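You operate a simulated robot arm through the tools that you are given. There is no shell and no other tool. Be economical: measure what you need, move in short steps, check, and stop when the job is done.

The job below is to be done with a simulated robot arm. You get a single attempt, and the scene is never put back.

## Task
Put the amber jar on the worktop of the dresser away on the back of the corner counter.

It is judged by the outcome, as a careful person would: the job done as asked, and still so three seconds after it is handed in. It fails if anything else is knocked over, pushed out of place, dropped, spilled or broken.

## Robot
A 7-joint arm with a two-finger parallel gripper on a trunk, on a base that drives. Base frame: it is fixed to the floor where the robot stands at the start and does not move with it; the origin is under the middle of the robot, x ahead of it, y to its left, z up. Readings come in m, rad, newtons and seconds.
With the tool pointing down near the work surface it reaches from about 0.48 to 0.92 m from the robot's upright axis, wherever it stands. Its first joint turns from -2.007 to 2.007 rad. Places, roughly: back of the corner counter [-5, 2.6, 0.8]. Payload 3.91 kg.
Tool frame: the origin (TCP) lies between the finger pads and is the grasp point; the fingertips stand 0.03 m ahead of it; z points along the fingers, y is the line along which they close. Largest opening 0.11 m; finger width 0.02, thickness 0.01; the body of the gripper, 0.048 by 0.112 m, starts 0.055 m behind the TCP.
Orientation is that of the tool frame in the base frame, as [roll, pitch, yaw] about the fixed x, y, z axes, in that order (R = Rz(yaw) Ry(pitch) Rx(roll)). With the fingers straight down and closing along the base's y, the tool's x points along the base's -x, its y along +y and its z along -z.

## Interface
- The arm moves only by the tool arm_command. Its argument "motion" is a list of rows, each an object of numbers (a shift or turn left out is 0, a gripper value left out holds the last): "x", "y", "z": the shift along the tool's x, y, z in m; "rx", "ry", "rz": the turn, a rotation vector about the tool's x, y, z in rad. In form: [{"x": .., "y": .., "z": .., "rx": .., "ry": .., "rz": ..}, ...]. A call has 1 to 10 rows; each row shifts and turns the commanded pose from where the row before left it, along the tool's axes as they then stand. "hand" is the gripper command, from -1 (shut) to 1 (fully open), values between in proportion, set as the call begins (left out, the last holds). Rows are played at 5 a second. More than 0.05 m and 0.15 rad between two rows, or a gripper value outside its range, and nothing of the call is played. Where a pose cannot be reached the arm comes as near as it can. A force on the tool above 40 N (or 10 N above the force at the start of the call, whichever is more), or a blocked arm, ends the call early, and 0.2 s more pass. Each finger travels about 0.153 m/s and halts on what it meets, pressing with about 22 N; the grip force reading is that of the motor and also rises with nothing between the fingers. The clock runs only during rows and for 0.2 s after the last one: add rows that do not move to give the fingers time. It gives the time, the measured TCP pose, the force on the tool (base axes), the opening and the grip force at its end, in the units of the frame above (readings bear some noise).
- Cameras (640 x 400 px; columns grow to the right, rows downward): "scene" is now at [0.227, 0.1681, 1.3211]; the picture's right is [-0.38, -0.92, 0.00], its down [-0.53, 0.22, -0.82] and it looks along [0.75, -0.31, -0.58] (base axes); focal length 255 px, centre (320, 200). "wrist" rides on the gripper at [0.072, 0.017, -0.103] in the tool frame; the picture's right is [-0.23, 0.97, 0.00], its down [-0.76, -0.18, -0.62] and it looks along [-0.61, -0.14, 0.78] (tool axes); focal length 222 px, centre (320, 200). There is no depth. A picture from a camera that has moved, and an enlarged one, comes with that camera's place and axes in the base frame and with its lens. The place of the scene camera against the robot may be out by one fixed shift of up to 0.018 m in any direction.
- grab_frame(camera): a new picture of that camera. It takes no simulated time.
- lift_body(by): slides the trunk up (or, below 0, down) by that many m; the arm and the scene camera ride with it, the base frame stays. It gives what a move gives, with no picture.
- roll_base(legs): drives the robot by 1 to 6 legs, each [ahead, left, turn to the left] in m, m and rad, along the robot's own axes; the way and the turn of a leg run together, so that a leg with both is an arc; at most 1.5 m and 3.142 rad a leg. The arm and the cameras ride along, it lands a little off, and it stops where it bumps. It gives what a move gives.
- turn_head(pan, tilt): turns the head with the scene camera to pan (to the left, within 1.396 rad either way) and tilt (down, from -0.506 to 1.204), counted from straight ahead of the robot. It gives what a move gives.
- close_up(camera, box): a new picture of the part [left, top, right, bottom] of that camera's present view, enlarged. It takes no simulated time.
- job_done(): hands the job in; it is judged then, once.

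Go step by step. Nothing tells you exact positions but the pictures and the camera data: compare them with the known pose of the tool, close in by small moves and look again before you grip or let go. The budget is 120 turns and 90 pictures, counting those below and the enlarged ones. Unless the task says otherwise, let go and move clear before handing in, and close with one line.

The tools are called after "Request:" by a JSON object that holds its "op" and its "data". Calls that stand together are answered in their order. arm_command: Moves the arm, as the interface text tells. Its arguments: {"type":"object","properties":{"motion":{"type":"array","items":{"type":"object","properties":{"x":{"type":"number"},"y":{"type":"number"},"z":{"type":"number"},"rx":{"type":"number"},"ry":{"type":"number"},"rz":{"type":"number"}}}},"hand":{"type":"number"}},"required":["motion"]} The other tools are called the same way: lift_body (by) slides the trunk up or down; roll_base (legs) drives the base; turn_head (pan, tilt) turns the head that bears the scene camera; grab_frame (camera) takes a picture; close_up (camera, box) takes an enlarged picture of a part of a camera's view; job_done () hands the job in.

At the start:

```text
time: 0.0
position: [0.6413, -0.1801, 1.1386]
tcp_rot: [-3.141, 0.0, -3.141]
ft_force: [0.6, 0.6, 1.1]
gripper_width: 0.1097
grip_force: 0.0
trunk travel left (down, up): [-0.65, 0.34]
robot x, y, heading: [0.0005, -0.0005, -0.0]
head pan, tilt: [-0.393, 0.616]
```

scene: 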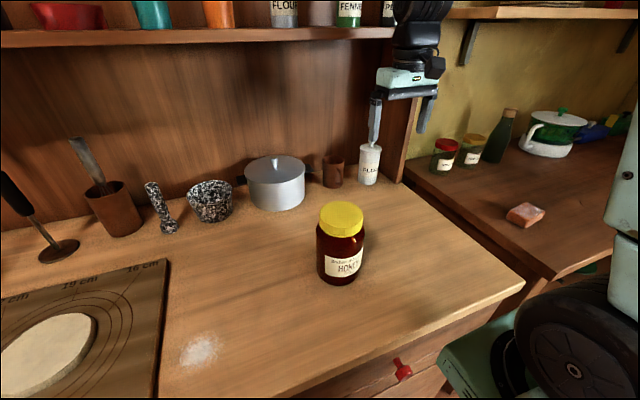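
wrist: 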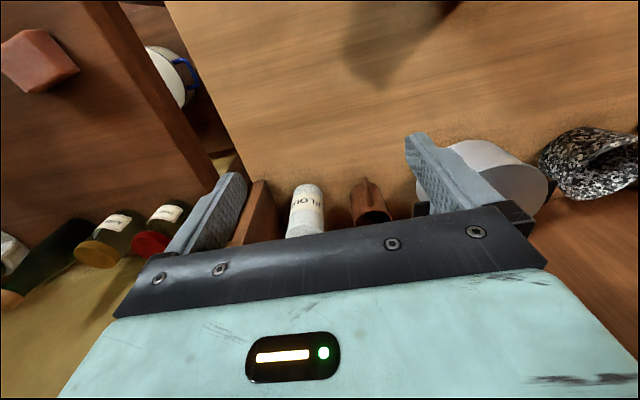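

The honey jar with the yellow lid stands at roughly (0.55, -0.01), with its top near z = 1.02. I'll look closer to measure it before moving.

Request:
{"op": "close_up", "data": {"camera": "scene", "box": [270, 180, 420, 300]}}

Request:
{"op": "arm_command", "data": {"motion": [{"x": 0.04, "y": 0.03}, {"x": 0.04, "y": 0.03}, {"x": 0.03, "y": 0.03}, {"y": 0.03}, {"y": 0.03}], "hand": 1}}

Request:
{"op": "grab_frame", "data": {"camera": "wrist"}}

Request:
{"op": "grab_frame", "data": {"camera": "scene"}}

```text
3.33 times, centred on (345, 240) of scene
camera zoom: at [0.227, 0.1681, 1.3211], right [-0.38, -0.92, 0.0], down [-0.53, 0.22, -0.82], along [0.75, -0.31, -0.58], focal length 850 px, centre (237, 67)
```

zoom: 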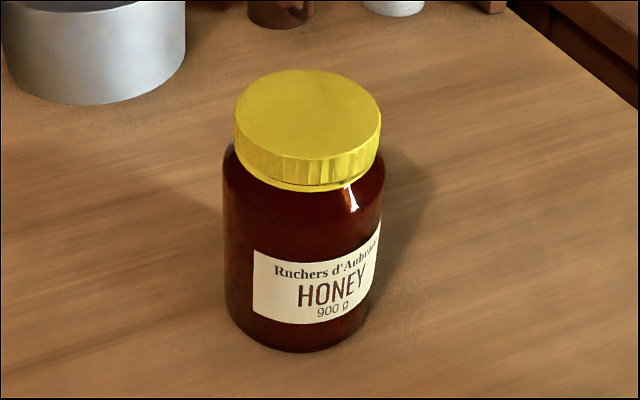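

```text
time: 1.2
position: [0.5314, -0.0292, 1.1392]
tcp_rot: [3.141, 0.001, 3.14]
ft_force: [-0.8, 0.1, -0.1]
gripper_width: 0.1099
grip_force: 0.1
trunk travel left (down, up): [-0.65, 0.34]
robot x, y, heading: [-0.0004, -0.0007, -0.0]
head pan, tilt: [-0.393, 0.616]
```

```text
86 pictures are left
camera wrist: at [0.4599, -0.0132, 1.2417], right [0.23, 0.97, 0.0], down [0.76, -0.18, 0.62], along [0.61, -0.14, -0.78], focal length 222 px, centre (320, 200)
```

wrist: 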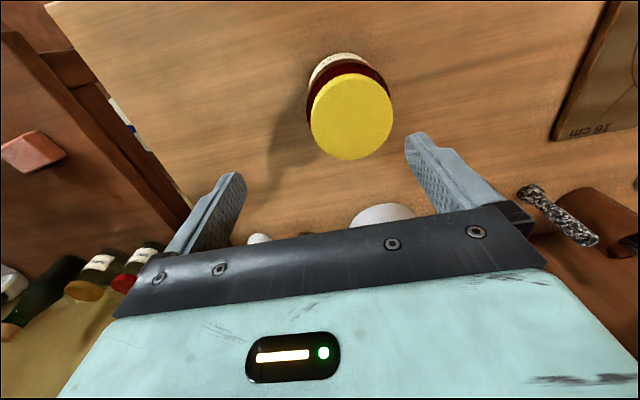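

```text
85 pictures are left
camera scene: at [0.227, 0.1679, 1.3211], right [-0.38, -0.92, 0.0], down [-0.53, 0.22, -0.82], along [0.75, -0.31, -0.58], focal length 255 px, centre (320, 200)
```

scene: 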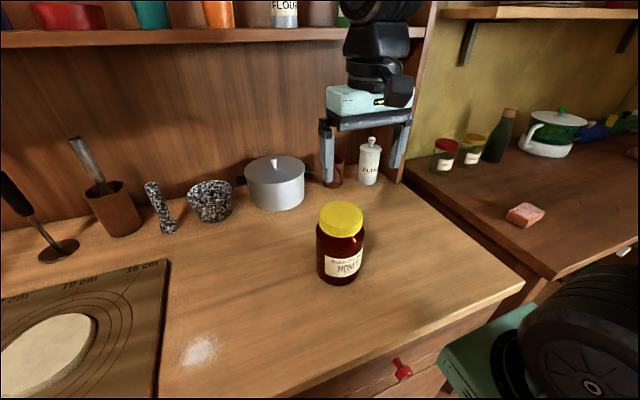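

The wrist view puts the lid centre near (0.538, 0.000), with a diameter of about 0.08. I'll line up above it, go down part of the way and check.

Request:
{"op": "arm_command", "data": {"motion": [{"x": -0.007, "y": 0.029}, {"z": 0.03}, {"z": 0.03}, {}]}}

Request:
{"op": "grab_frame", "data": {"camera": "wrist"}}

Request:
{"op": "grab_frame", "data": {"camera": "scene"}}

```text
time: 2.2
position: [0.5387, -0.0011, 1.0784]
tcp_rot: [-3.142, 0.0, -3.141]
ft_force: [-0.4, -0.3, 0.6]
gripper_width: 0.1101
grip_force: 0.0
trunk travel left (down, up): [-0.65, 0.34]
robot x, y, heading: [0.0004, -0.0, -0.003]
head pan, tilt: [-0.393, 0.616]
```

```text
84 pictures are left
camera wrist: at [0.4668, 0.0155, 1.1807], right [0.23, 0.97, 0.0], down [0.76, -0.18, 0.62], along [0.61, -0.14, -0.78], focal length 222 px, centre (320, 200)
```

wrist: 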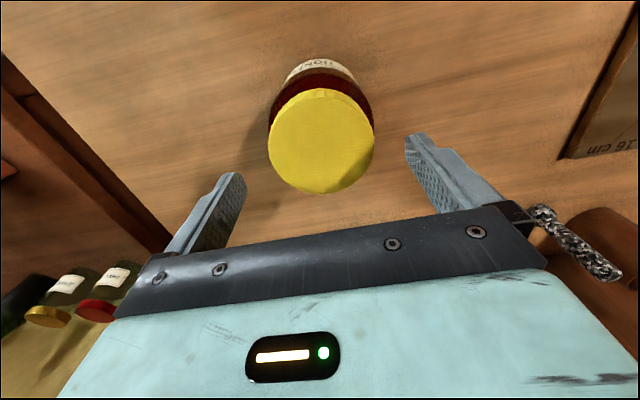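

```text
83 pictures are left
camera scene: at [0.2269, 0.1682, 1.3211], right [-0.38, -0.92, 0.0], down [-0.53, 0.22, -0.82], along [0.75, -0.31, -0.58], focal length 255 px, centre (320, 200)
```

scene: 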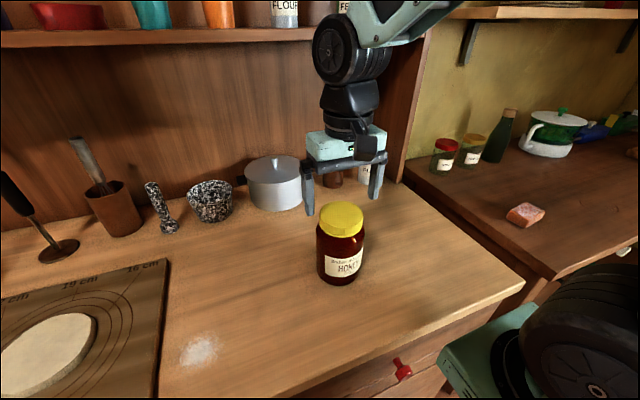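

The two wrist views agree on a lid centre of (0.541, 0.001), top about z = 1.01. I'll go down until the tips are around the lid and check the clearance before going further.

Request:
{"op": "arm_command", "data": {"motion": [{"x": -0.002, "y": 0.002, "z": 0.02}, {"z": 0.02}, {"z": 0.015}, {"z": 0.015}, {}]}}

Request:
{"op": "grab_frame", "data": {"camera": "wrist"}}

Request:
{"op": "close_up", "data": {"camera": "scene", "box": [240, 120, 440, 300]}}

```text
time: 3.4
position: [0.5411, 0.001, 1.0088]
tcp_rot: [3.141, 0.0, -3.141]
ft_force: [0.0, -0.4, -0.7]
gripper_width: 0.1102
grip_force: 0.1
trunk travel left (down, up): [-0.65, 0.34]
robot x, y, heading: [0.001, -0.0002, 0.003]
head pan, tilt: [-0.393, 0.616]
```

```text
82 pictures are left
camera wrist: at [0.4693, 0.0181, 1.111], right [0.23, 0.97, 0.0], down [0.76, -0.18, 0.62], along [0.61, -0.14, -0.78], focal length 222 px, centre (320, 200)
```

wrist: 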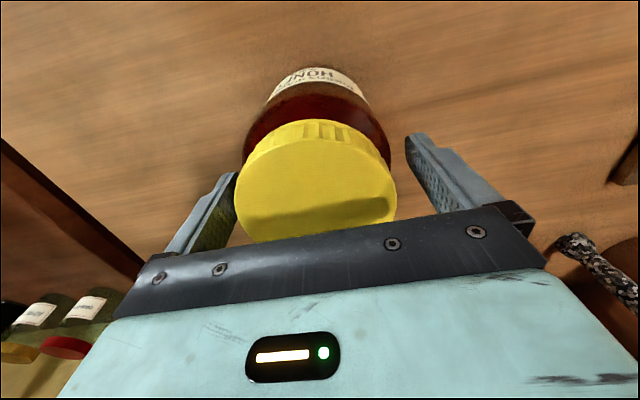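

```text
2.22 times, centred on (340, 210) of scene
camera zoom: at [0.227, 0.1681, 1.3211], right [-0.38, -0.92, 0.0], down [-0.53, 0.22, -0.82], along [0.75, -0.31, -0.58], focal length 566 px, centre (276, 178)
```

zoom: 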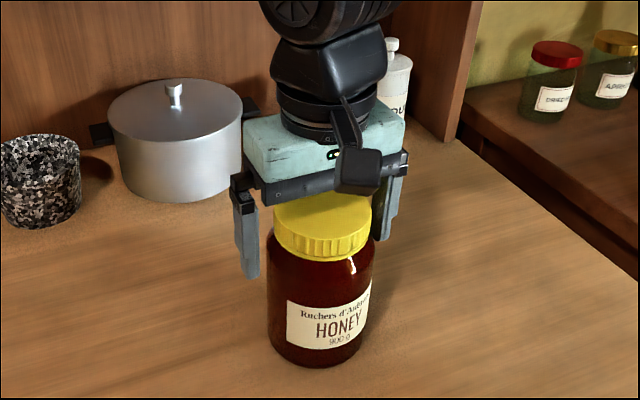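

It's centred to within a couple of mm. I'll lower around the body and close.

Request:
{"op": "arm_command", "data": {"motion": [{"z": 0.015}, {"z": 0.015}, {"z": 0.01}, {}]}}

Request:
{"op": "grab_frame", "data": {"camera": "wrist"}}

Request:
{"op": "close_up", "data": {"camera": "scene", "box": [240, 120, 440, 300]}}

```text
time: 4.2
position: [0.5429, 0.0011, 0.974]
tcp_rot: [3.139, 0.011, -3.142]
ft_force: [-9.6, -2.1, 33.1]
gripper_width: 0.1099
grip_force: 0.1
trunk travel left (down, up): [-0.65, 0.34]
robot x, y, heading: [0.0027, 0.0017, 0.003]
head pan, tilt: [-0.393, 0.616]
stopped in row 4: the force on the tool passed its limit (the readings are from after the stop); the commanded pose is now the measured one
```

```text
80 pictures are left
camera wrist: at [0.4695, 0.0184, 1.076], right [0.23, 0.97, 0.01], down [0.75, -0.18, 0.63], along [0.62, -0.14, -0.78], focal length 222 px, centre (320, 200)
```

wrist: 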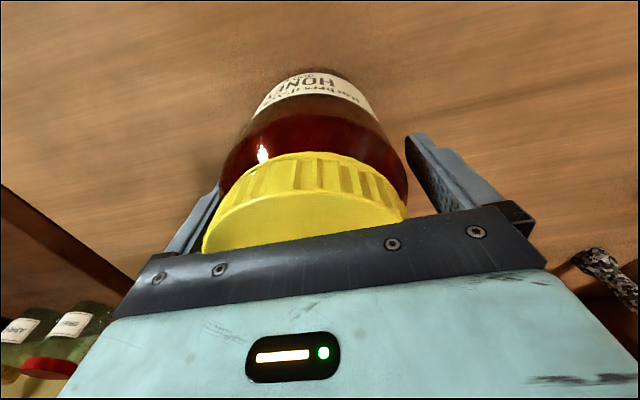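

```text
2.22 times, centred on (340, 210) of scene
camera zoom: at [0.2254, 0.1679, 1.3219], right [-0.38, -0.92, 0.0], down [-0.53, 0.22, -0.82], along [0.76, -0.31, -0.58], focal length 566 px, centre (276, 178)
```

zoom: 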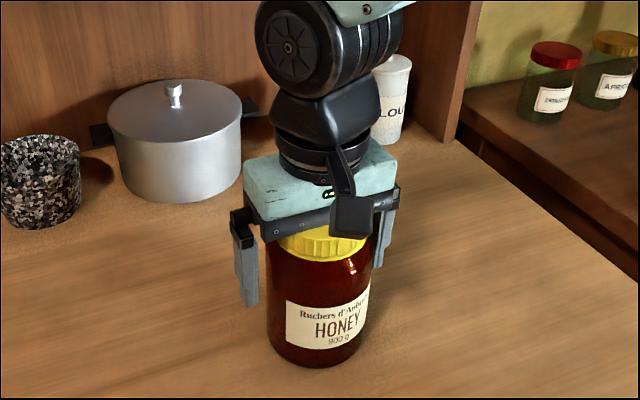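

The palm touched the lid, so the lid top is near z = 1.029. Allowing for the edge perspective, the jar is still centred at x of about 0.540. I'll back off 7 mm, level the tool and close.

Request:
{"op": "arm_command", "data": {"motion": [{"z": -0.007, "x": 0.001}, {"ry": 0.011}, {}]}}

Request:
{"op": "arm_command", "data": {"motion": [{}, {}, {}, {}, {}], "hand": -1}}

```text
time: 5.0
position: [0.5431, 0.002, 0.9782]
tcp_rot: [3.14, -0.005, 3.141]
ft_force: [0.1, 0.3, 0.9]
gripper_width: 0.1102
grip_force: 0.1
trunk travel left (down, up): [-0.65, 0.34]
robot x, y, heading: [0.0008, 0.0024, 0.001]
head pan, tilt: [-0.393, 0.616]
```

```text
time: 6.2
position: [0.5403, 0.0023, 0.9773]
tcp_rot: [3.141, -0.004, -3.141]
ft_force: [-0.8, -2.3, 0.2]
gripper_width: 0.0917
grip_force: 22.0
trunk travel left (down, up): [-0.65, 0.34]
robot x, y, heading: [0.0021, 0.0031, -0.002]
head pan, tilt: [-0.393, 0.616]
```

The jar is gripped at 0.092 m across. I'll lift it.

Request:
{"op": "arm_command", "data": {"motion": [{"z": -0.01}, {"z": -0.02}, {"z": -0.03}, {"z": -0.04}, {"z": -0.04}, {"z": -0.04}, {}]}}

Request:
{"op": "grab_frame", "data": {"camera": "scene"}}

Request:
{"op": "grab_frame", "data": {"camera": "wrist"}}

```text
time: 7.8
position: [0.5411, 0.0012, 1.1582]
tcp_rot: [3.14, -0.005, -3.142]
ft_force: [0.4, -0.6, -10.3]
gripper_width: 0.0917
grip_force: 21.8
trunk travel left (down, up): [-0.65, 0.34]
robot x, y, heading: [0.0015, -0.0025, 0.002]
head pan, tilt: [-0.393, 0.616]
```

```text
78 pictures are left
camera scene: at [0.2273, 0.1681, 1.321], right [-0.38, -0.92, 0.0], down [-0.53, 0.22, -0.82], along [0.75, -0.31, -0.58], focal length 255 px, centre (320, 200)
```

scene: 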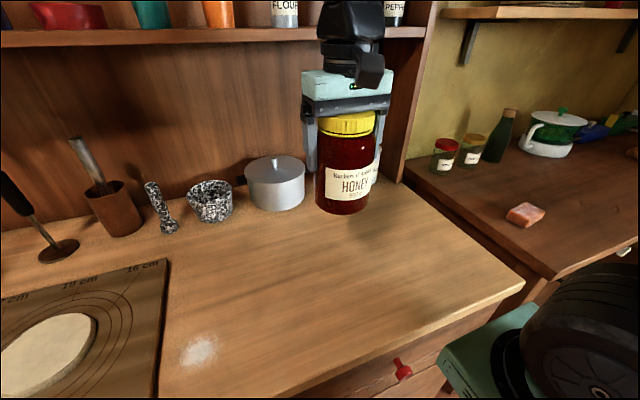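

```text
77 pictures are left
camera wrist: at [0.4705, 0.0176, 1.2607], right [0.23, 0.97, 0.0], down [0.76, -0.18, 0.62], along [0.6, -0.14, -0.79], focal length 222 px, centre (320, 200)
```

wrist: 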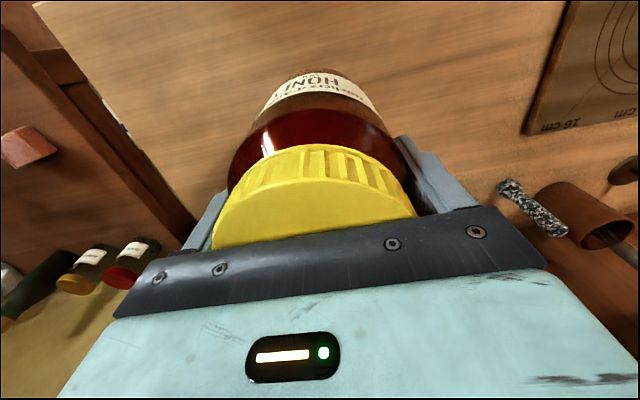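

The jar is held firmly and weighs about 1 kg. Next I'll look to both sides to find a way across the room.

Request:
{"op": "turn_head", "data": {"pan": 1.396, "tilt": 0.35}}

Request:
{"op": "grab_frame", "data": {"camera": "scene"}}

Request:
{"op": "turn_head", "data": {"pan": -1.396, "tilt": 0.35}}

Request:
{"op": "grab_frame", "data": {"camera": "scene"}}

```text
time: 9.6
position: [0.5414, 0.0008, 1.1579]
tcp_rot: [3.139, -0.003, 3.141]
ft_force: [0.1, -0.4, -10.4]
gripper_width: 0.0919
grip_force: 21.5
trunk travel left (down, up): [-0.65, 0.34]
robot x, y, heading: [0.0024, 0.0003, 0.0]
head pan, tilt: [1.396, 0.351]
```

```text
76 pictures are left
camera scene: at [0.1622, 0.2934, 1.3451], right [0.98, -0.17, 0.0], down [-0.06, -0.34, -0.94], along [0.16, 0.92, -0.34], focal length 255 px, centre (320, 200)
```

scene: 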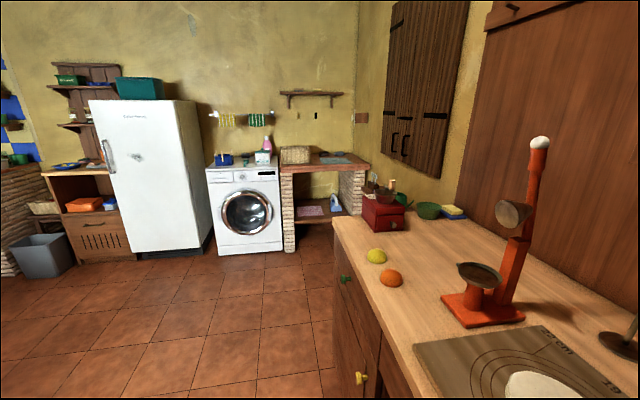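

```text
time: 12.1
position: [0.5425, 0.0019, 1.1566]
tcp_rot: [3.141, -0.003, 3.142]
ft_force: [-0.1, 0.2, -9.8]
gripper_width: 0.0919
grip_force: 21.8
trunk travel left (down, up): [-0.65, 0.34]
robot x, y, heading: [-0.004, 0.0013, -0.002]
head pan, tilt: [-1.396, 0.351]
```

```text
75 pictures are left
camera scene: at [0.1622, 0.11, 1.3451], right [-0.98, -0.17, 0.0], down [-0.06, 0.34, -0.94], along [0.16, -0.92, -0.34], focal length 255 px, centre (320, 200)
```

scene: 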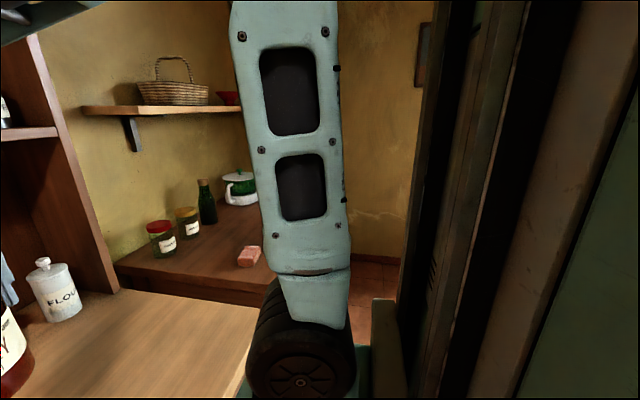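

The floor to the left is open. I'll back straight away from the dresser first, then turn to find the corner counter.

Request:
{"op": "roll_base", "data": {"legs": [[-0.5, 0, 0]]}}

Request:
{"op": "turn_head", "data": {"pan": 1.396, "tilt": 0.35}}

Request:
{"op": "grab_frame", "data": {"camera": "scene"}}

```text
time: 15.0
position: [0.0417, 0.0033, 1.1571]
tcp_rot: [3.14, -0.004, -3.135]
ft_force: [-0.1, -0.1, -9.6]
gripper_width: 0.0916
grip_force: 22.3
trunk travel left (down, up): [-0.65, 0.34]
robot x, y, heading: [-0.4961, -0.0046, 0.008]
head pan, tilt: [-1.396, 0.351]
```

```text
time: 17.5
position: [0.0414, 0.0024, 1.1573]
tcp_rot: [3.139, -0.002, -3.135]
ft_force: [1.0, 0.2, -10.0]
gripper_width: 0.0919
grip_force: 21.8
trunk travel left (down, up): [-0.65, 0.34]
robot x, y, heading: [-0.5014, -0.0032, 0.007]
head pan, tilt: [1.396, 0.351]
```

```text
74 pictures are left
camera scene: at [-0.3405, 0.2928, 1.3451], right [0.99, -0.17, 0.0], down [-0.06, -0.34, -0.94], along [0.16, 0.93, -0.34], focal length 255 px, centre (320, 200)
```

scene: 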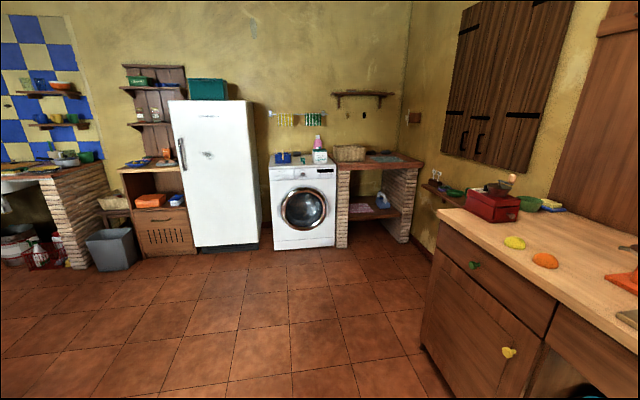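

Now I'll turn the base left on the spot, so the head can see the rest of the room.

Request:
{"op": "roll_base", "data": {"legs": [[0, 0, 1.2]]}}

Request:
{"op": "turn_head", "data": {"pan": 0.9, "tilt": 0.35}}

Request:
{"op": "grab_frame", "data": {"camera": "scene"}}

```text
time: 20.9
position: [-0.3037, 0.5021, 1.157]
tcp_rot: [3.14, -0.003, -1.948]
ft_force: [-0.2, 0.2, -9.9]
gripper_width: 0.0918
grip_force: 21.8
trunk travel left (down, up): [-0.65, 0.34]
robot x, y, heading: [-0.5029, -0.0025, 1.197]
head pan, tilt: [1.396, 0.351]
```

```text
time: 21.8
position: [-0.3023, 0.5036, 1.1568]
tcp_rot: [3.141, -0.005, -1.948]
ft_force: [-0.9, -0.3, -9.9]
gripper_width: 0.0918
grip_force: 22.2
trunk travel left (down, up): [-0.65, 0.34]
robot x, y, heading: [-0.5017, -0.0028, 1.192]
head pan, tilt: [0.901, 0.351]
```

```text
73 pictures are left
camera scene: at [-0.6819, 0.2835, 1.3451], right [0.87, 0.5, 0.0], down [0.17, -0.3, -0.94], along [-0.47, 0.81, -0.34], focal length 255 px, centre (320, 200)
```

scene: 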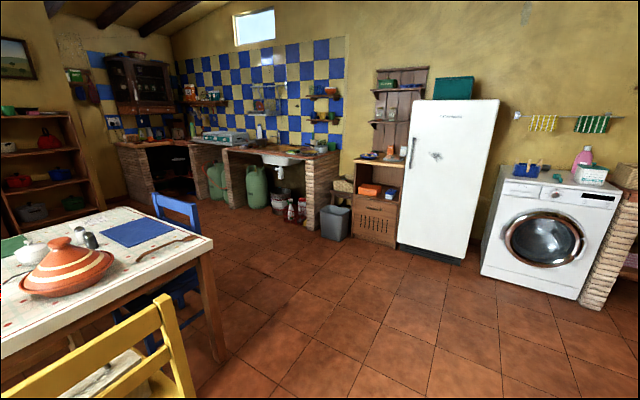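

The corner counter is the tiled corner at the far left, beyond the table and blue chair. There's an open corridor along y of about 1.85, so I'll drive forward and then turn into it.

Request:
{"op": "roll_base", "data": {"legs": [[0, 0, 0.49], [1.2, 0, 0], [0.5, 0, 0], [0, 0, 1.39]]}}

Request:
{"op": "turn_head", "data": {"pan": 0.25, "tilt": 0.35}}

Request:
{"op": "grab_frame", "data": {"camera": "scene"}}

```text
time: 35.3
position: [-1.2349, 1.7228, 1.1566]
tcp_rot: [3.139, -0.005, -0.058]
ft_force: [0.0, 0.1, -9.9]
gripper_width: 0.0919
grip_force: 22.2
trunk travel left (down, up): [-0.65, 0.34]
robot x, y, heading: [-0.6937, 1.6932, 3.082]
head pan, tilt: [0.901, 0.351]
```

```text
time: 36.3
position: [-1.2356, 1.7241, 1.1569]
tcp_rot: [3.139, -0.005, -0.056]
ft_force: [-0.2, -1.2, -9.8]
gripper_width: 0.0919
grip_force: 21.8
trunk travel left (down, up): [-0.65, 0.34]
robot x, y, heading: [-0.6915, 1.6976, 3.082]
head pan, tilt: [0.25, 0.351]
```

```text
72 pictures are left
camera scene: at [-0.9362, 1.4767, 1.3451], right [-0.19, 0.98, 0.0], down [0.34, 0.07, -0.94], along [-0.92, -0.18, -0.34], focal length 255 px, centre (320, 200)
```

scene: 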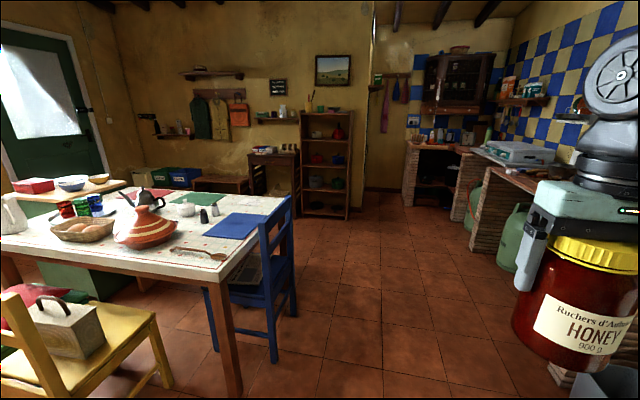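

The corridor is clear: the blue chair reaches y of about 1.05 and the brick pillars start at y of about 2.5. I'll drive on toward the corner.

Request:
{"op": "roll_base", "data": {"legs": [[1.3, 0, 0], [1.2, 0, 0]]}}

Request:
{"op": "turn_head", "data": {"pan": -0.2, "tilt": 0.4}}

Request:
{"op": "grab_frame", "data": {"camera": "scene"}}

```text
time: 48.5
position: [-3.723, 1.8977, 1.1581]
tcp_rot: [3.14, -0.006, -0.073]
ft_force: [-0.7, 0.3, -9.8]
gripper_width: 0.0915
grip_force: 22.4
trunk travel left (down, up): [-0.65, 0.34]
robot x, y, heading: [-3.1848, 1.8597, 3.072]
head pan, tilt: [0.25, 0.351]
```

```text
time: 49.4
position: [-3.7237, 1.898, 1.1571]
tcp_rot: [3.14, -0.005, -0.073]
ft_force: [0.4, 0.7, -10.6]
gripper_width: 0.0918
grip_force: 21.9
trunk travel left (down, up): [-0.65, 0.34]
robot x, y, heading: [-3.185, 1.8604, 3.069]
head pan, tilt: [-0.201, 0.4]
```

```text
71 pictures are left
camera scene: at [-3.4251, 1.6881, 1.3406], right [0.27, 0.96, 0.0], down [0.38, -0.1, -0.92], along [-0.89, 0.25, -0.39], focal length 255 px, centre (320, 200)
```

scene: 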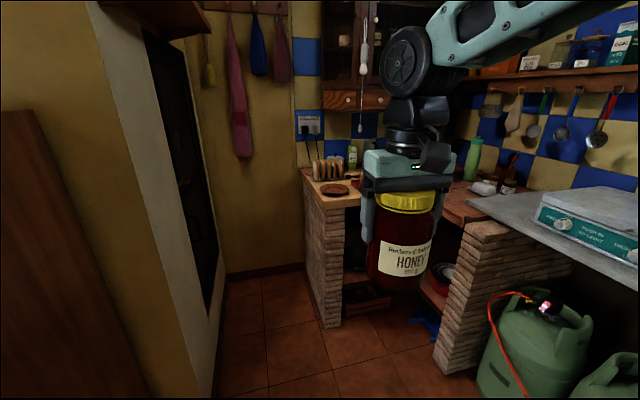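

The held jar hides the counter. I'll swing the arm to the robot's left for a clear view.

Request:
{"op": "arm_command", "data": {"motion": [{"y": 0.04}, {"y": 0.05}, {"y": 0.05}, {"y": 0.05}, {"y": 0.05}, {"y": 0.05}, {}]}}

Request:
{"op": "grab_frame", "data": {"camera": "scene"}}

```text
time: 51.0
position: [-3.7437, 1.608, 1.1589]
tcp_rot: [3.138, -0.008, -0.073]
ft_force: [0.4, -0.1, -9.8]
gripper_width: 0.0918
grip_force: 22.3
trunk travel left (down, up): [-0.65, 0.34]
robot x, y, heading: [-3.1812, 1.8584, 3.072]
head pan, tilt: [-0.201, 0.4]
```

```text
70 pictures are left
camera scene: at [-3.4251, 1.688, 1.3405], right [0.27, 0.96, 0.0], down [0.38, -0.1, -0.92], along [-0.89, 0.25, -0.39], focal length 255 px, centre (320, 200)
```

scene: 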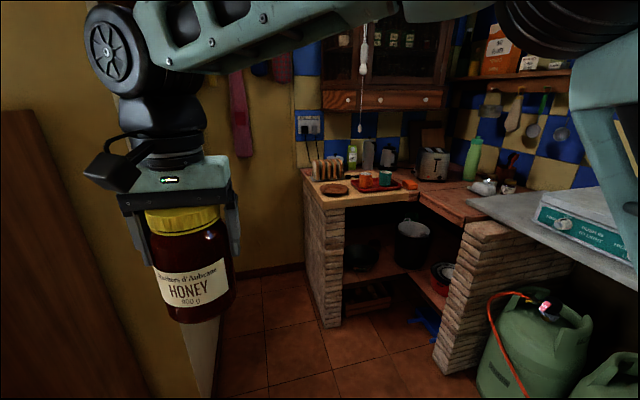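

Request:
{"op": "close_up", "data": {"camera": "scene", "box": [290, 90, 540, 240]}}

```text
2.56 times, centred on (415, 165) of scene
camera zoom: at [-3.4251, 1.688, 1.3405], right [0.27, 0.96, 0.0], down [0.38, -0.1, -0.92], along [-0.89, 0.25, -0.39], focal length 652 px, centre (77, 290)
```

zoom: 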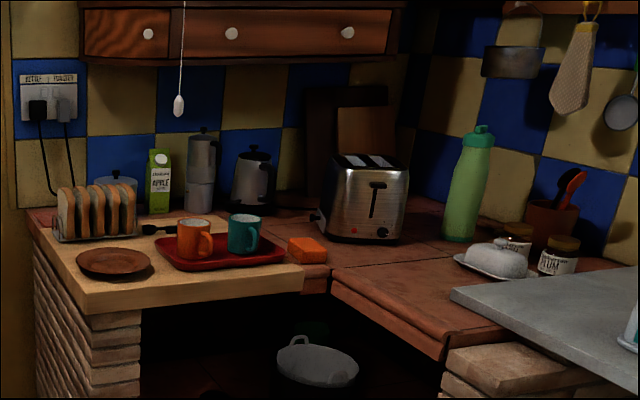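

The L-shaped corner counter has its front at x of about -4.6, its walls at x of about -5.3 and y of about 3.3, and a wall cabinet above. Near (-4.95, 2.7) there seems to be a free patch between the coffee pots and the toaster. I'll check my own footprint, then move closer.

Request:
{"op": "turn_head", "data": {"pan": -0.6, "tilt": 1.2}}

Request:
{"op": "grab_frame", "data": {"camera": "scene"}}

```text
time: 52.1
position: [-3.7447, 1.6085, 1.1581]
tcp_rot: [3.141, -0.006, -0.071]
ft_force: [0.6, 0.3, -8.8]
gripper_width: 0.0918
grip_force: 22.1
trunk travel left (down, up): [-0.65, 0.34]
robot x, y, heading: [-3.1813, 1.863, 3.071]
head pan, tilt: [-0.6, 1.201]
```

```text
68 pictures are left
camera scene: at [-3.3797, 1.6978, 1.2778], right [0.62, 0.78, 0.0], down [0.73, -0.58, -0.36], along [-0.28, 0.23, -0.93], focal length 255 px, centre (320, 200)
```

scene: 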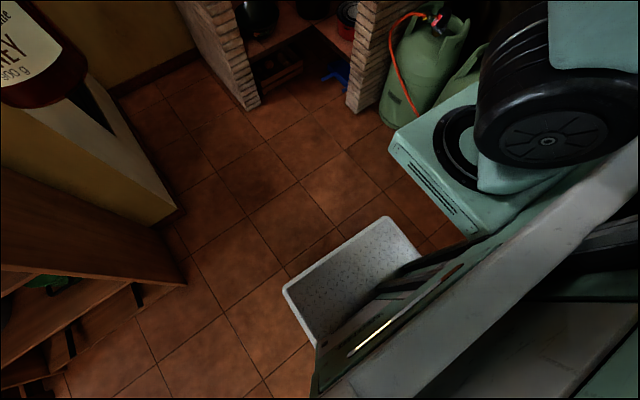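

My base reaches about 0.30 ahead and 0.24 to each side, so it fits into the inner corner at about (-4.2, 2.2). I'll move part of the way and take a better look first.

Request:
{"op": "roll_base", "data": {"legs": [[0.58, -0.18, 0], [0, 0, 0.07]]}}

Request:
{"op": "lift_body", "data": {"by": 0.15}}

Request:
{"op": "turn_head", "data": {"pan": -0.5, "tilt": 0.6}}

Request:
{"op": "grab_frame", "data": {"camera": "scene"}}

```text
time: 56.0
position: [-4.2922, 1.7974, 1.1587]
tcp_rot: [3.139, -0.008, -0.01]
ft_force: [0.4, -0.7, -11.4]
gripper_width: 0.0917
grip_force: 22.2
trunk travel left (down, up): [-0.65, 0.34]
robot x, y, heading: [-3.7465, 2.0875, 3.136]
head pan, tilt: [-0.6, 1.201]
```

```text
time: 57.8
position: [-4.2923, 1.7959, 1.3089]
tcp_rot: [3.14, -0.006, -0.009]
ft_force: [-0.4, 0.1, -10.5]
gripper_width: 0.0917
grip_force: 21.3
trunk travel left (down, up): [-0.8, 0.19]
robot x, y, heading: [-3.7504, 2.0859, 3.134]
head pan, tilt: [-0.6, 1.201]
```

```text
time: 58.8
position: [-4.294, 1.7975, 1.3077]
tcp_rot: [3.139, -0.004, -0.008]
ft_force: [0.8, -1.1, -9.4]
gripper_width: 0.0917
grip_force: 21.7
trunk travel left (down, up): [-0.8, 0.19]
robot x, y, heading: [-3.7503, 2.0804, 3.136]
head pan, tilt: [-0.499, 0.6]
```

```text
67 pictures are left
camera scene: at [-3.9676, 1.9199, 1.4722], right [0.49, 0.87, 0.0], down [0.49, -0.28, -0.82], along [-0.72, 0.4, -0.57], focal length 255 px, centre (320, 200)
```

scene: 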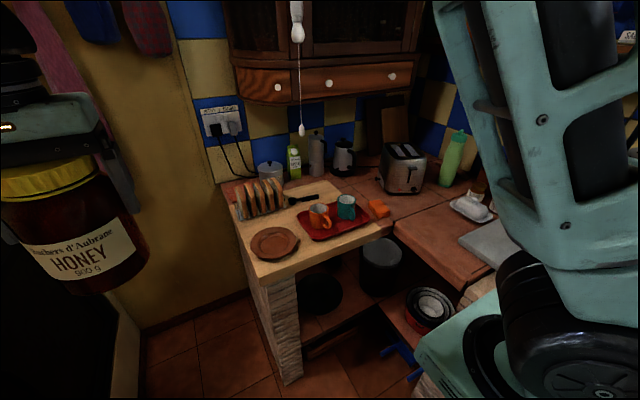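

Request:
{"op": "close_up", "data": {"camera": "scene", "box": [225, 70, 505, 270]}}

```text
2.00 times, centred on (365, 170) of scene
camera zoom: at [-3.9676, 1.9199, 1.4722], right [0.49, 0.87, 0.0], down [0.49, -0.28, -0.82], along [-0.72, 0.4, -0.57], focal length 510 px, centre (230, 260)
```

zoom: 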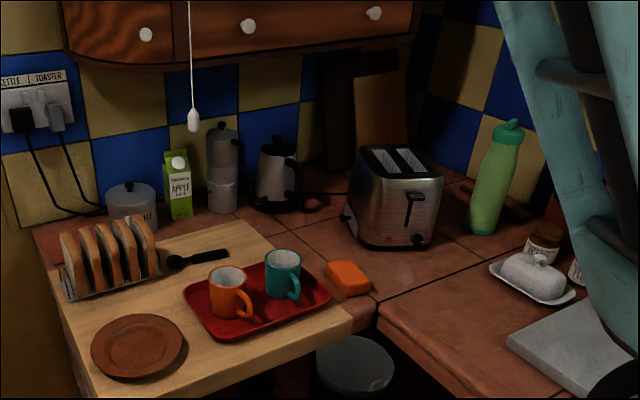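

The counter top is at about z = 0.867, and the cabinet front is at x = -4.79 with its underside near z = 1.24. A light-pull cord hangs at about (-4.75, 2.28). I'll roll closer with the arm still on the left and look at the gap between the coffee pot and the toaster.

Request:
{"op": "roll_base", "data": {"legs": [[0.36, -0.12, 0]]}}

Request:
{"op": "turn_head", "data": {"pan": -0.55, "tilt": 0.75}}

Request:
{"op": "grab_frame", "data": {"camera": "scene"}}

```text
time: 61.2
position: [-4.6528, 1.9187, 1.3081]
tcp_rot: [3.139, -0.006, -0.005]
ft_force: [-0.1, 0.0, -10.2]
gripper_width: 0.0918
grip_force: 21.6
trunk travel left (down, up): [-0.8, 0.19]
robot x, y, heading: [-4.1114, 2.2059, 3.137]
head pan, tilt: [-0.499, 0.6]
```

```text
time: 61.9
position: [-4.6532, 1.9187, 1.3087]
tcp_rot: [3.141, -0.005, -0.007]
ft_force: [-0.9, 0.3, -10.7]
gripper_width: 0.0916
grip_force: 21.8
trunk travel left (down, up): [-0.8, 0.19]
robot x, y, heading: [-4.1077, 2.209, 3.131]
head pan, tilt: [-0.55, 0.75]
```

```text
65 pictures are left
camera scene: at [-4.321, 2.0428, 1.4595], right [0.53, 0.85, 0.0], down [0.58, -0.36, -0.73], along [-0.62, 0.39, -0.68], focal length 255 px, centre (320, 200)
```

scene: 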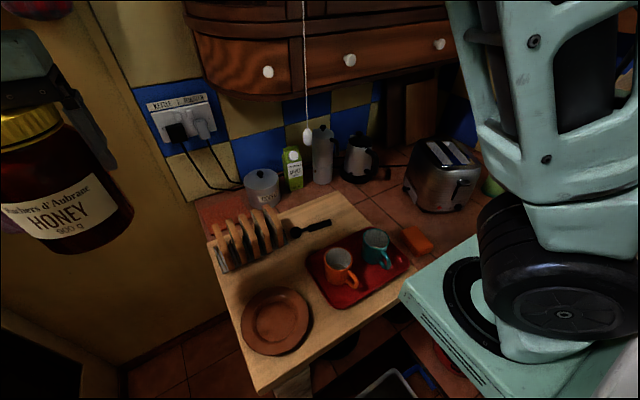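

Request:
{"op": "close_up", "data": {"camera": "scene", "box": [260, 100, 484, 260]}}

```text
2.50 times, centred on (372, 180) of scene
camera zoom: at [-4.321, 2.0428, 1.4595], right [0.53, 0.85, 0.0], down [0.58, -0.36, -0.73], along [-0.62, 0.39, -0.68], focal length 637 px, centre (190, 250)
```

zoom: 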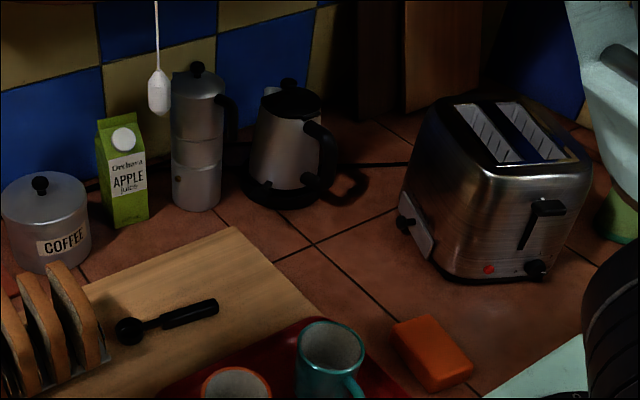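

The back strip of the counter (x < -4.87) is full except for a spot between the kettle and toaster, near (-4.92, 2.75). The cabinet blocks a vertical placement there, so I'll set the jar on the free tiles at about (-4.70, 2.545) and then ease it back. First I'll swing the arm across, keeping clear of the cord.

Request:
{"op": "arm_command", "data": {"motion": [{"x": 0.04}, {"x": 0.03}, {"y": -0.05}, {"y": -0.05}, {"y": -0.05}, {"y": -0.05}, {"y": -0.05}, {"y": -0.05}, {}]}}

Request:
{"op": "grab_frame", "data": {"camera": "scene"}}

```text
time: 63.9
position: [-4.5818, 2.2186, 1.3071]
tcp_rot: [3.141, -0.006, -0.007]
ft_force: [-0.4, -0.2, -9.6]
gripper_width: 0.0919
grip_force: 21.9
trunk travel left (down, up): [-0.8, 0.19]
robot x, y, heading: [-4.1108, 2.2096, 3.135]
head pan, tilt: [-0.55, 0.75]
```

```text
63 pictures are left
camera scene: at [-4.3208, 2.0431, 1.4595], right [0.53, 0.85, 0.0], down [0.58, -0.36, -0.73], along [-0.62, 0.39, -0.68], focal length 255 px, centre (320, 200)
```

scene: 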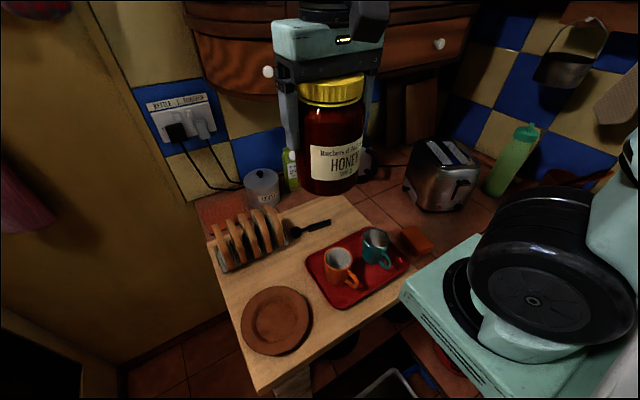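

The swing is clear so far, so I'll continue to y of about 2.545 at this radius.

Request:
{"op": "arm_command", "data": {"motion": [{"y": -0.05}, {"y": -0.05}, {"y": -0.05}, {"y": -0.05}, {"y": -0.05}, {"y": -0.05}, {"y": -0.027}, {}]}}

Request:
{"op": "grab_frame", "data": {"camera": "scene"}}

Request:
{"op": "grab_frame", "data": {"camera": "wrist"}}

```text
time: 65.7
position: [-4.5793, 2.5463, 1.307]
tcp_rot: [3.14, -0.005, -0.006]
ft_force: [0.1, 0.6, -9.7]
gripper_width: 0.0916
grip_force: 21.9
trunk travel left (down, up): [-0.8, 0.19]
robot x, y, heading: [-4.1113, 2.2064, 3.134]
head pan, tilt: [-0.55, 0.75]
```

```text
62 pictures are left
camera scene: at [-4.3209, 2.0434, 1.4595], right [0.53, 0.85, 0.0], down [0.58, -0.36, -0.73], along [-0.62, 0.39, -0.68], focal length 255 px, centre (320, 200)
```

scene: 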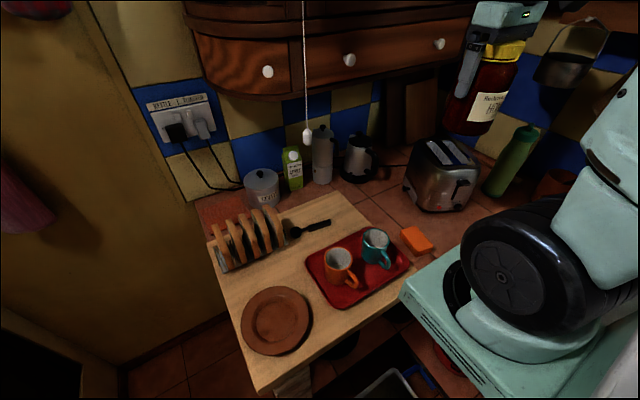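

```text
61 pictures are left
camera wrist: at [-4.5063, 2.5282, 1.4099], right [-0.23, -0.97, 0.0], down [-0.76, 0.18, 0.62], along [-0.6, 0.14, -0.79], focal length 222 px, centre (320, 200)
```

wrist: 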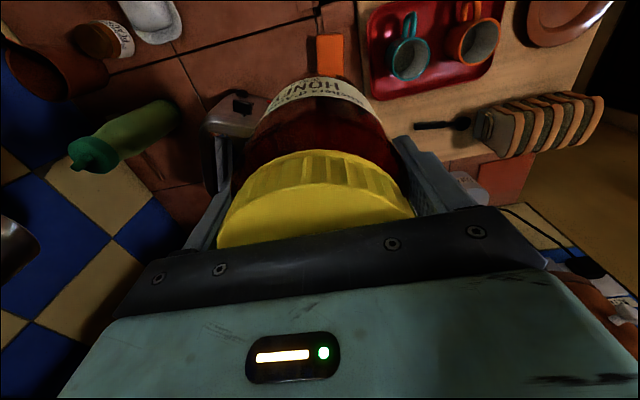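

The measurements agree between cameras; the sponge is at about (-4.55, 2.52). I'll lower the trunk to its earlier height and go down a little before moving in.

Request:
{"op": "lift_body", "data": {"by": -0.15}}

Request:
{"op": "arm_command", "data": {"motion": [{"x": -0.03, "y": 0.01}, {"x": -0.03}, {"x": -0.03, "z": 0.02}, {"x": -0.02, "z": 0.02}, {"z": 0.02}, {}]}}

Request:
{"op": "grab_frame", "data": {"camera": "scene"}}

Request:
{"op": "grab_frame", "data": {"camera": "wrist"}}

```text
time: 67.4
position: [-4.5787, 2.5448, 1.1566]
tcp_rot: [3.141, -0.003, -0.009]
ft_force: [1.1, 0.0, -9.4]
gripper_width: 0.0917
grip_force: 21.7
trunk travel left (down, up): [-0.65, 0.34]
robot x, y, heading: [-4.1111, 2.2063, 3.136]
head pan, tilt: [-0.55, 0.75]
```

```text
time: 68.8
position: [-4.6876, 2.5367, 1.0959]
tcp_rot: [3.14, -0.006, -0.007]
ft_force: [0.0, -0.7, -9.6]
gripper_width: 0.0917
grip_force: 22.3
trunk travel left (down, up): [-0.65, 0.34]
robot x, y, heading: [-4.1091, 2.2054, 3.133]
head pan, tilt: [-0.55, 0.75]
```

```text
60 pictures are left
camera scene: at [-4.3209, 2.0432, 1.3095], right [0.53, 0.85, 0.0], down [0.58, -0.36, -0.73], along [-0.62, 0.39, -0.68], focal length 255 px, centre (320, 200)
```

scene: 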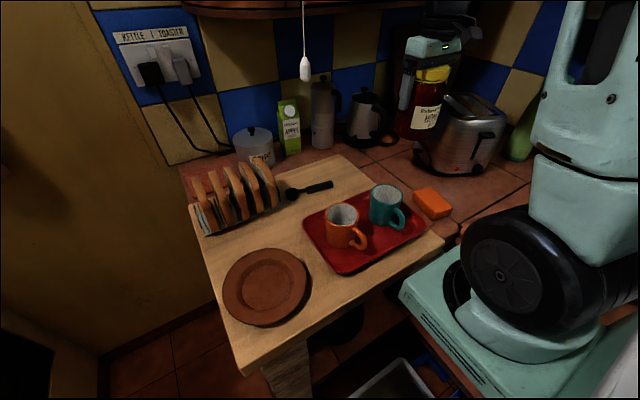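

```text
59 pictures are left
camera wrist: at [-4.6163, 2.5186, 1.1991], right [-0.23, -0.97, 0.0], down [-0.76, 0.18, 0.62], along [-0.6, 0.14, -0.79], focal length 222 px, centre (320, 200)
```

wrist: 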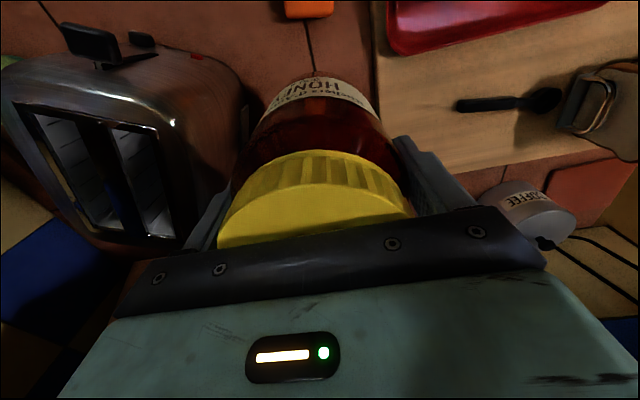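

I'll zoom in on the gap between the jar and the toaster before going lower.

Request:
{"op": "close_up", "data": {"camera": "scene", "box": [320, 60, 544, 220]}}

```text
2.50 times, centred on (432, 140) of scene
camera zoom: at [-4.3209, 2.0432, 1.3095], right [0.53, 0.85, 0.0], down [0.58, -0.36, -0.73], along [-0.62, 0.39, -0.68], focal length 637 px, centre (40, 350)
```

zoom: 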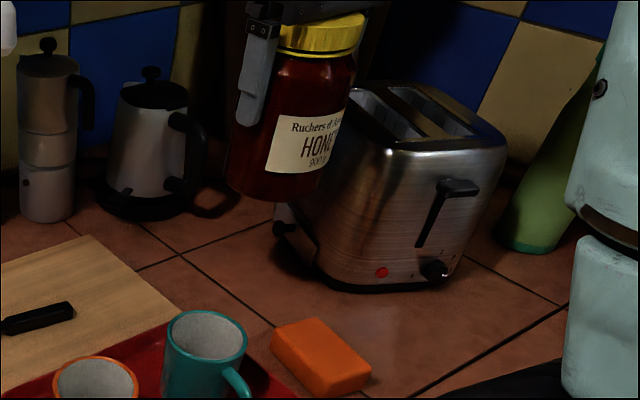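

Triangulation gives the kettle handle at about (-4.805, 2.565, z 0.99) and the toaster lever at about (-4.726, 2.646, z 0.89). That leaves a gap of about 0.11 m, just wider than the jar. I'll look at how the wrist sits relative to the cabinet.

Request:
{"op": "turn_head", "data": {"pan": -0.85, "tilt": 0.3}}

Request:
{"op": "grab_frame", "data": {"camera": "scene"}}

```text
time: 69.7
position: [-4.6885, 2.5369, 1.0962]
tcp_rot: [-3.141, -0.004, -0.006]
ft_force: [0.5, 0.1, -9.8]
gripper_width: 0.0917
grip_force: 22.0
trunk travel left (down, up): [-0.65, 0.34]
robot x, y, heading: [-4.1105, 2.2072, 3.136]
head pan, tilt: [-0.85, 0.3]
```

```text
57 pictures are left
camera scene: at [-4.3118, 2.07, 1.3498], right [0.76, 0.66, 0.0], down [0.19, -0.22, -0.95], along [-0.63, 0.72, -0.3], focal length 255 px, centre (320, 200)
```

scene: 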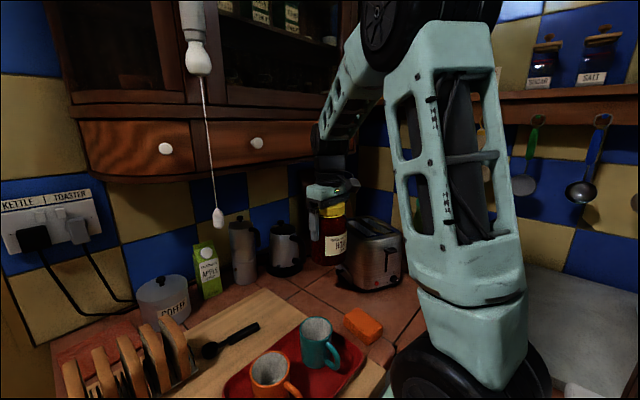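

The forearm is steep, so a vertical tool can't go under the cabinet. The plan is to set the jar on the free tiles, regrip the lid with the tool tilted forward, and carry it, slightly lifted, over the lever and into the back spot. I'll turn the tool first, then lower.

Request:
{"op": "arm_command", "data": {"motion": [{"rz": 0.14}, {"rz": 0.14}, {"rz": 0.14}, {"rz": 0.14}, {"rz": 0.14}, {}]}}

Request:
{"op": "turn_head", "data": {"pan": -0.65, "tilt": 0.7}}

Request:
{"op": "grab_frame", "data": {"camera": "scene"}}

```text
time: 71.1
position: [-4.6874, 2.5358, 1.096]
tcp_rot: [-3.14, -0.004, -0.708]
ft_force: [-0.1, 0.4, -10.1]
gripper_width: 0.0919
grip_force: 22.0
trunk travel left (down, up): [-0.65, 0.34]
robot x, y, heading: [-4.1092, 2.207, 3.135]
head pan, tilt: [-0.85, 0.3]
```

```text
time: 72.0
position: [-4.6882, 2.5349, 1.0958]
tcp_rot: [-3.14, -0.006, -0.706]
ft_force: [0.9, -0.1, -10.0]
gripper_width: 0.0918
grip_force: 22.8
trunk travel left (down, up): [-0.65, 0.34]
robot x, y, heading: [-4.1084, 2.2067, 3.13]
head pan, tilt: [-0.649, 0.7]
```

```text
56 pictures are left
camera scene: at [-4.3179, 2.0513, 1.3138], right [0.61, 0.79, 0.0], down [0.51, -0.39, -0.77], along [-0.61, 0.47, -0.64], focal length 255 px, centre (320, 200)
```

scene: 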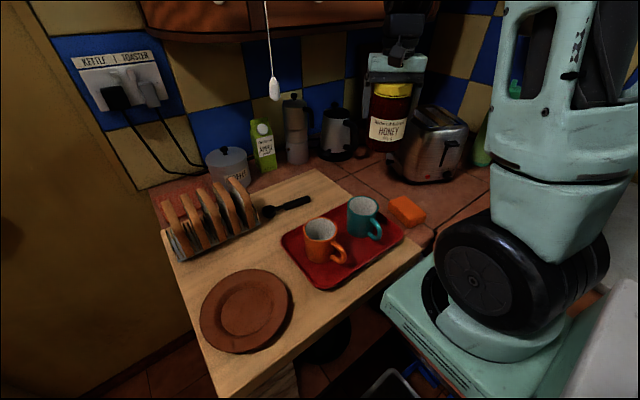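

The turn is done. I'll go down to just above the tiles.

Request:
{"op": "arm_command", "data": {"motion": [{"z": 0.03}, {"z": 0.03}, {"z": 0.03}, {"z": 0.02}, {}]}}

Request:
{"op": "close_up", "data": {"camera": "scene", "box": [300, 60, 524, 220]}}

```text
time: 73.2
position: [-4.6877, 2.5358, 0.9862]
tcp_rot: [-3.14, -0.006, -0.708]
ft_force: [-1.1, -0.8, -10.5]
gripper_width: 0.0916
grip_force: 21.5
trunk travel left (down, up): [-0.65, 0.34]
robot x, y, heading: [-4.1134, 2.2077, 3.136]
head pan, tilt: [-0.649, 0.7]
```

```text
2.50 times, centred on (412, 140) of scene
camera zoom: at [-4.3178, 2.0513, 1.3137], right [0.61, 0.79, 0.0], down [0.51, -0.39, -0.76], along [-0.61, 0.47, -0.64], focal length 637 px, centre (90, 350)
```

zoom: 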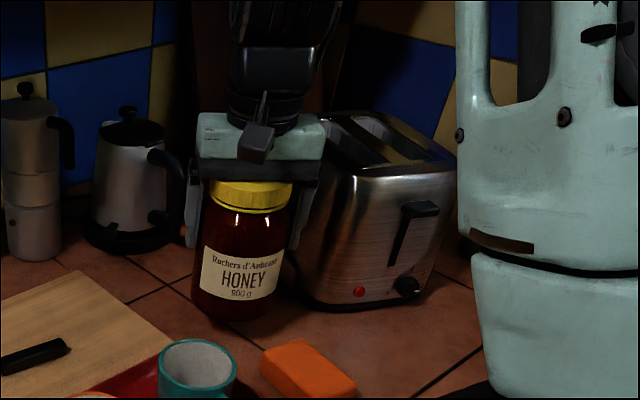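

There's about 2 cm left. I'll lower gently until I feel contact.

Request:
{"op": "arm_command", "data": {"motion": [{"z": 0.006}, {"z": 0.005}, {"z": 0.004}, {"z": 0.003}, {}]}}

```text
time: 74.4
position: [-4.6874, 2.5355, 0.9681]
tcp_rot: [-3.14, -0.005, -0.707]
ft_force: [0.7, -0.7, -9.8]
gripper_width: 0.0913
grip_force: 22.1
trunk travel left (down, up): [-0.65, 0.34]
robot x, y, heading: [-4.1131, 2.2085, 3.132]
head pan, tilt: [-0.649, 0.7]
```

Request:
{"op": "arm_command", "data": {"motion": [{"z": 0.003}, {"z": 0.003}, {"z": 0.003}, {}]}}

Request:
{"op": "close_up", "data": {"camera": "scene", "box": [300, 60, 524, 220]}}

```text
time: 75.4
position: [-4.6875, 2.534, 0.9592]
tcp_rot: [-3.141, -0.005, -0.708]
ft_force: [0.5, -0.4, -10.2]
gripper_width: 0.0917
grip_force: 22.4
trunk travel left (down, up): [-0.65, 0.34]
robot x, y, heading: [-4.1152, 2.2047, 3.133]
head pan, tilt: [-0.649, 0.7]
```

```text
2.50 times, centred on (412, 140) of scene
camera zoom: at [-4.3179, 2.0513, 1.3137], right [0.61, 0.79, 0.0], down [0.51, -0.39, -0.76], along [-0.61, 0.47, -0.64], focal length 637 px, centre (90, 350)
```

zoom: 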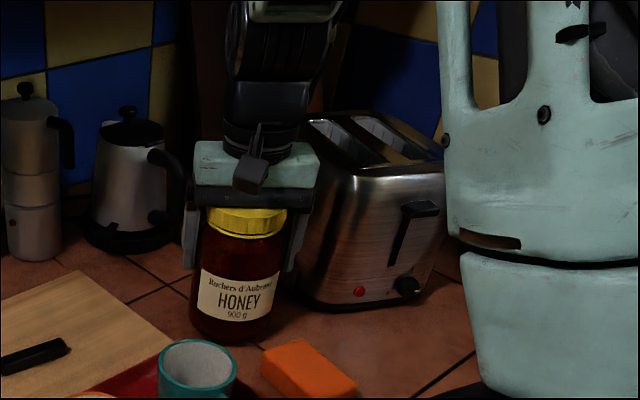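

There's no contact yet, so I'll keep going down in small steps.

Request:
{"op": "arm_command", "data": {"motion": [{"z": 0.003}, {"z": 0.003}, {"z": 0.003}, {"z": 0.003}, {}]}}

```text
time: 76.6
position: [-4.6884, 2.5345, 0.9498]
tcp_rot: [-3.139, -0.001, -0.707]
ft_force: [2.2, -1.4, 16.1]
gripper_width: 0.092
grip_force: 21.3
trunk travel left (down, up): [-0.65, 0.34]
robot x, y, heading: [-4.11, 2.2067, 3.135]
head pan, tilt: [-0.649, 0.7]
```

That's contact, at TCP z of about 0.950. I'll ease off and open, then check that the jar stands.

Request:
{"op": "arm_command", "data": {"motion": [{"z": -0.002}, {}]}}

Request:
{"op": "arm_command", "data": {"motion": [{}, {}, {}], "hand": 1}}

Request:
{"op": "arm_command", "data": {"motion": [{"z": -0.02}, {"z": -0.03}, {"z": -0.04}, {"z": -0.04}, {"z": -0.04}, {}]}}

Request:
{"op": "grab_frame", "data": {"camera": "scene"}}

Request:
{"op": "grab_frame", "data": {"camera": "wrist"}}

```text
time: 77.2
position: [-4.6884, 2.535, 0.9492]
tcp_rot: [-3.139, -0.006, -0.708]
ft_force: [-2.8, 0.6, -1.8]
gripper_width: 0.0915
grip_force: 21.7
trunk travel left (down, up): [-0.65, 0.34]
robot x, y, heading: [-4.1106, 2.2087, 3.133]
head pan, tilt: [-0.649, 0.7]
```

```text
time: 78.0
position: [-4.6869, 2.5357, 0.9504]
tcp_rot: [-3.141, -0.005, -0.706]
ft_force: [-0.1, 0.1, 1.2]
gripper_width: 0.1101
grip_force: 0.0
trunk travel left (down, up): [-0.65, 0.34]
robot x, y, heading: [-4.1113, 2.2079, 3.137]
head pan, tilt: [-0.649, 0.7]
```

```text
time: 79.4
position: [-4.6888, 2.5363, 1.1194]
tcp_rot: [-3.139, -0.003, -0.707]
ft_force: [0.9, -0.5, -0.8]
gripper_width: 0.11
grip_force: 0.0
trunk travel left (down, up): [-0.65, 0.34]
robot x, y, heading: [-4.1093, 2.2062, 3.134]
head pan, tilt: [-0.649, 0.7]
```

```text
53 pictures are left
camera scene: at [-4.3176, 2.0511, 1.3138], right [0.61, 0.79, 0.0], down [0.51, -0.39, -0.76], along [-0.61, 0.47, -0.64], focal length 255 px, centre (320, 200)
```

scene: 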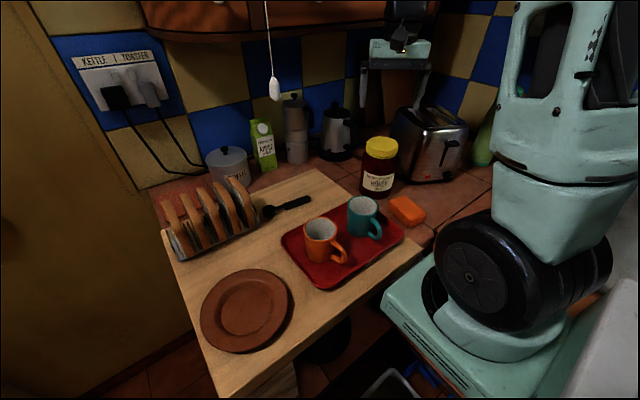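

```text
52 pictures are left
camera wrist: at [-4.6451, 2.4759, 1.2233], right [-0.81, -0.59, 0.0], down [-0.47, 0.63, 0.62], along [-0.37, 0.5, -0.78], focal length 222 px, centre (320, 200)
```

wrist: 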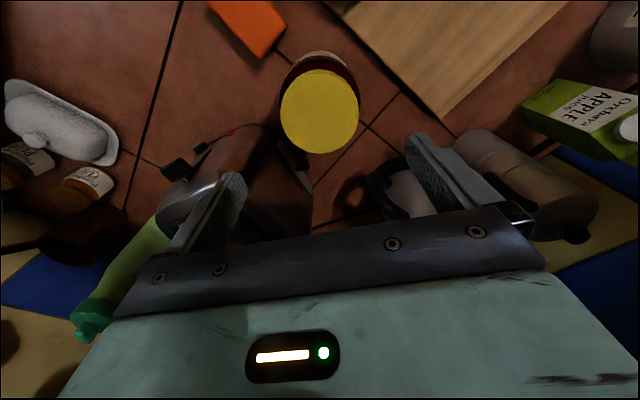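

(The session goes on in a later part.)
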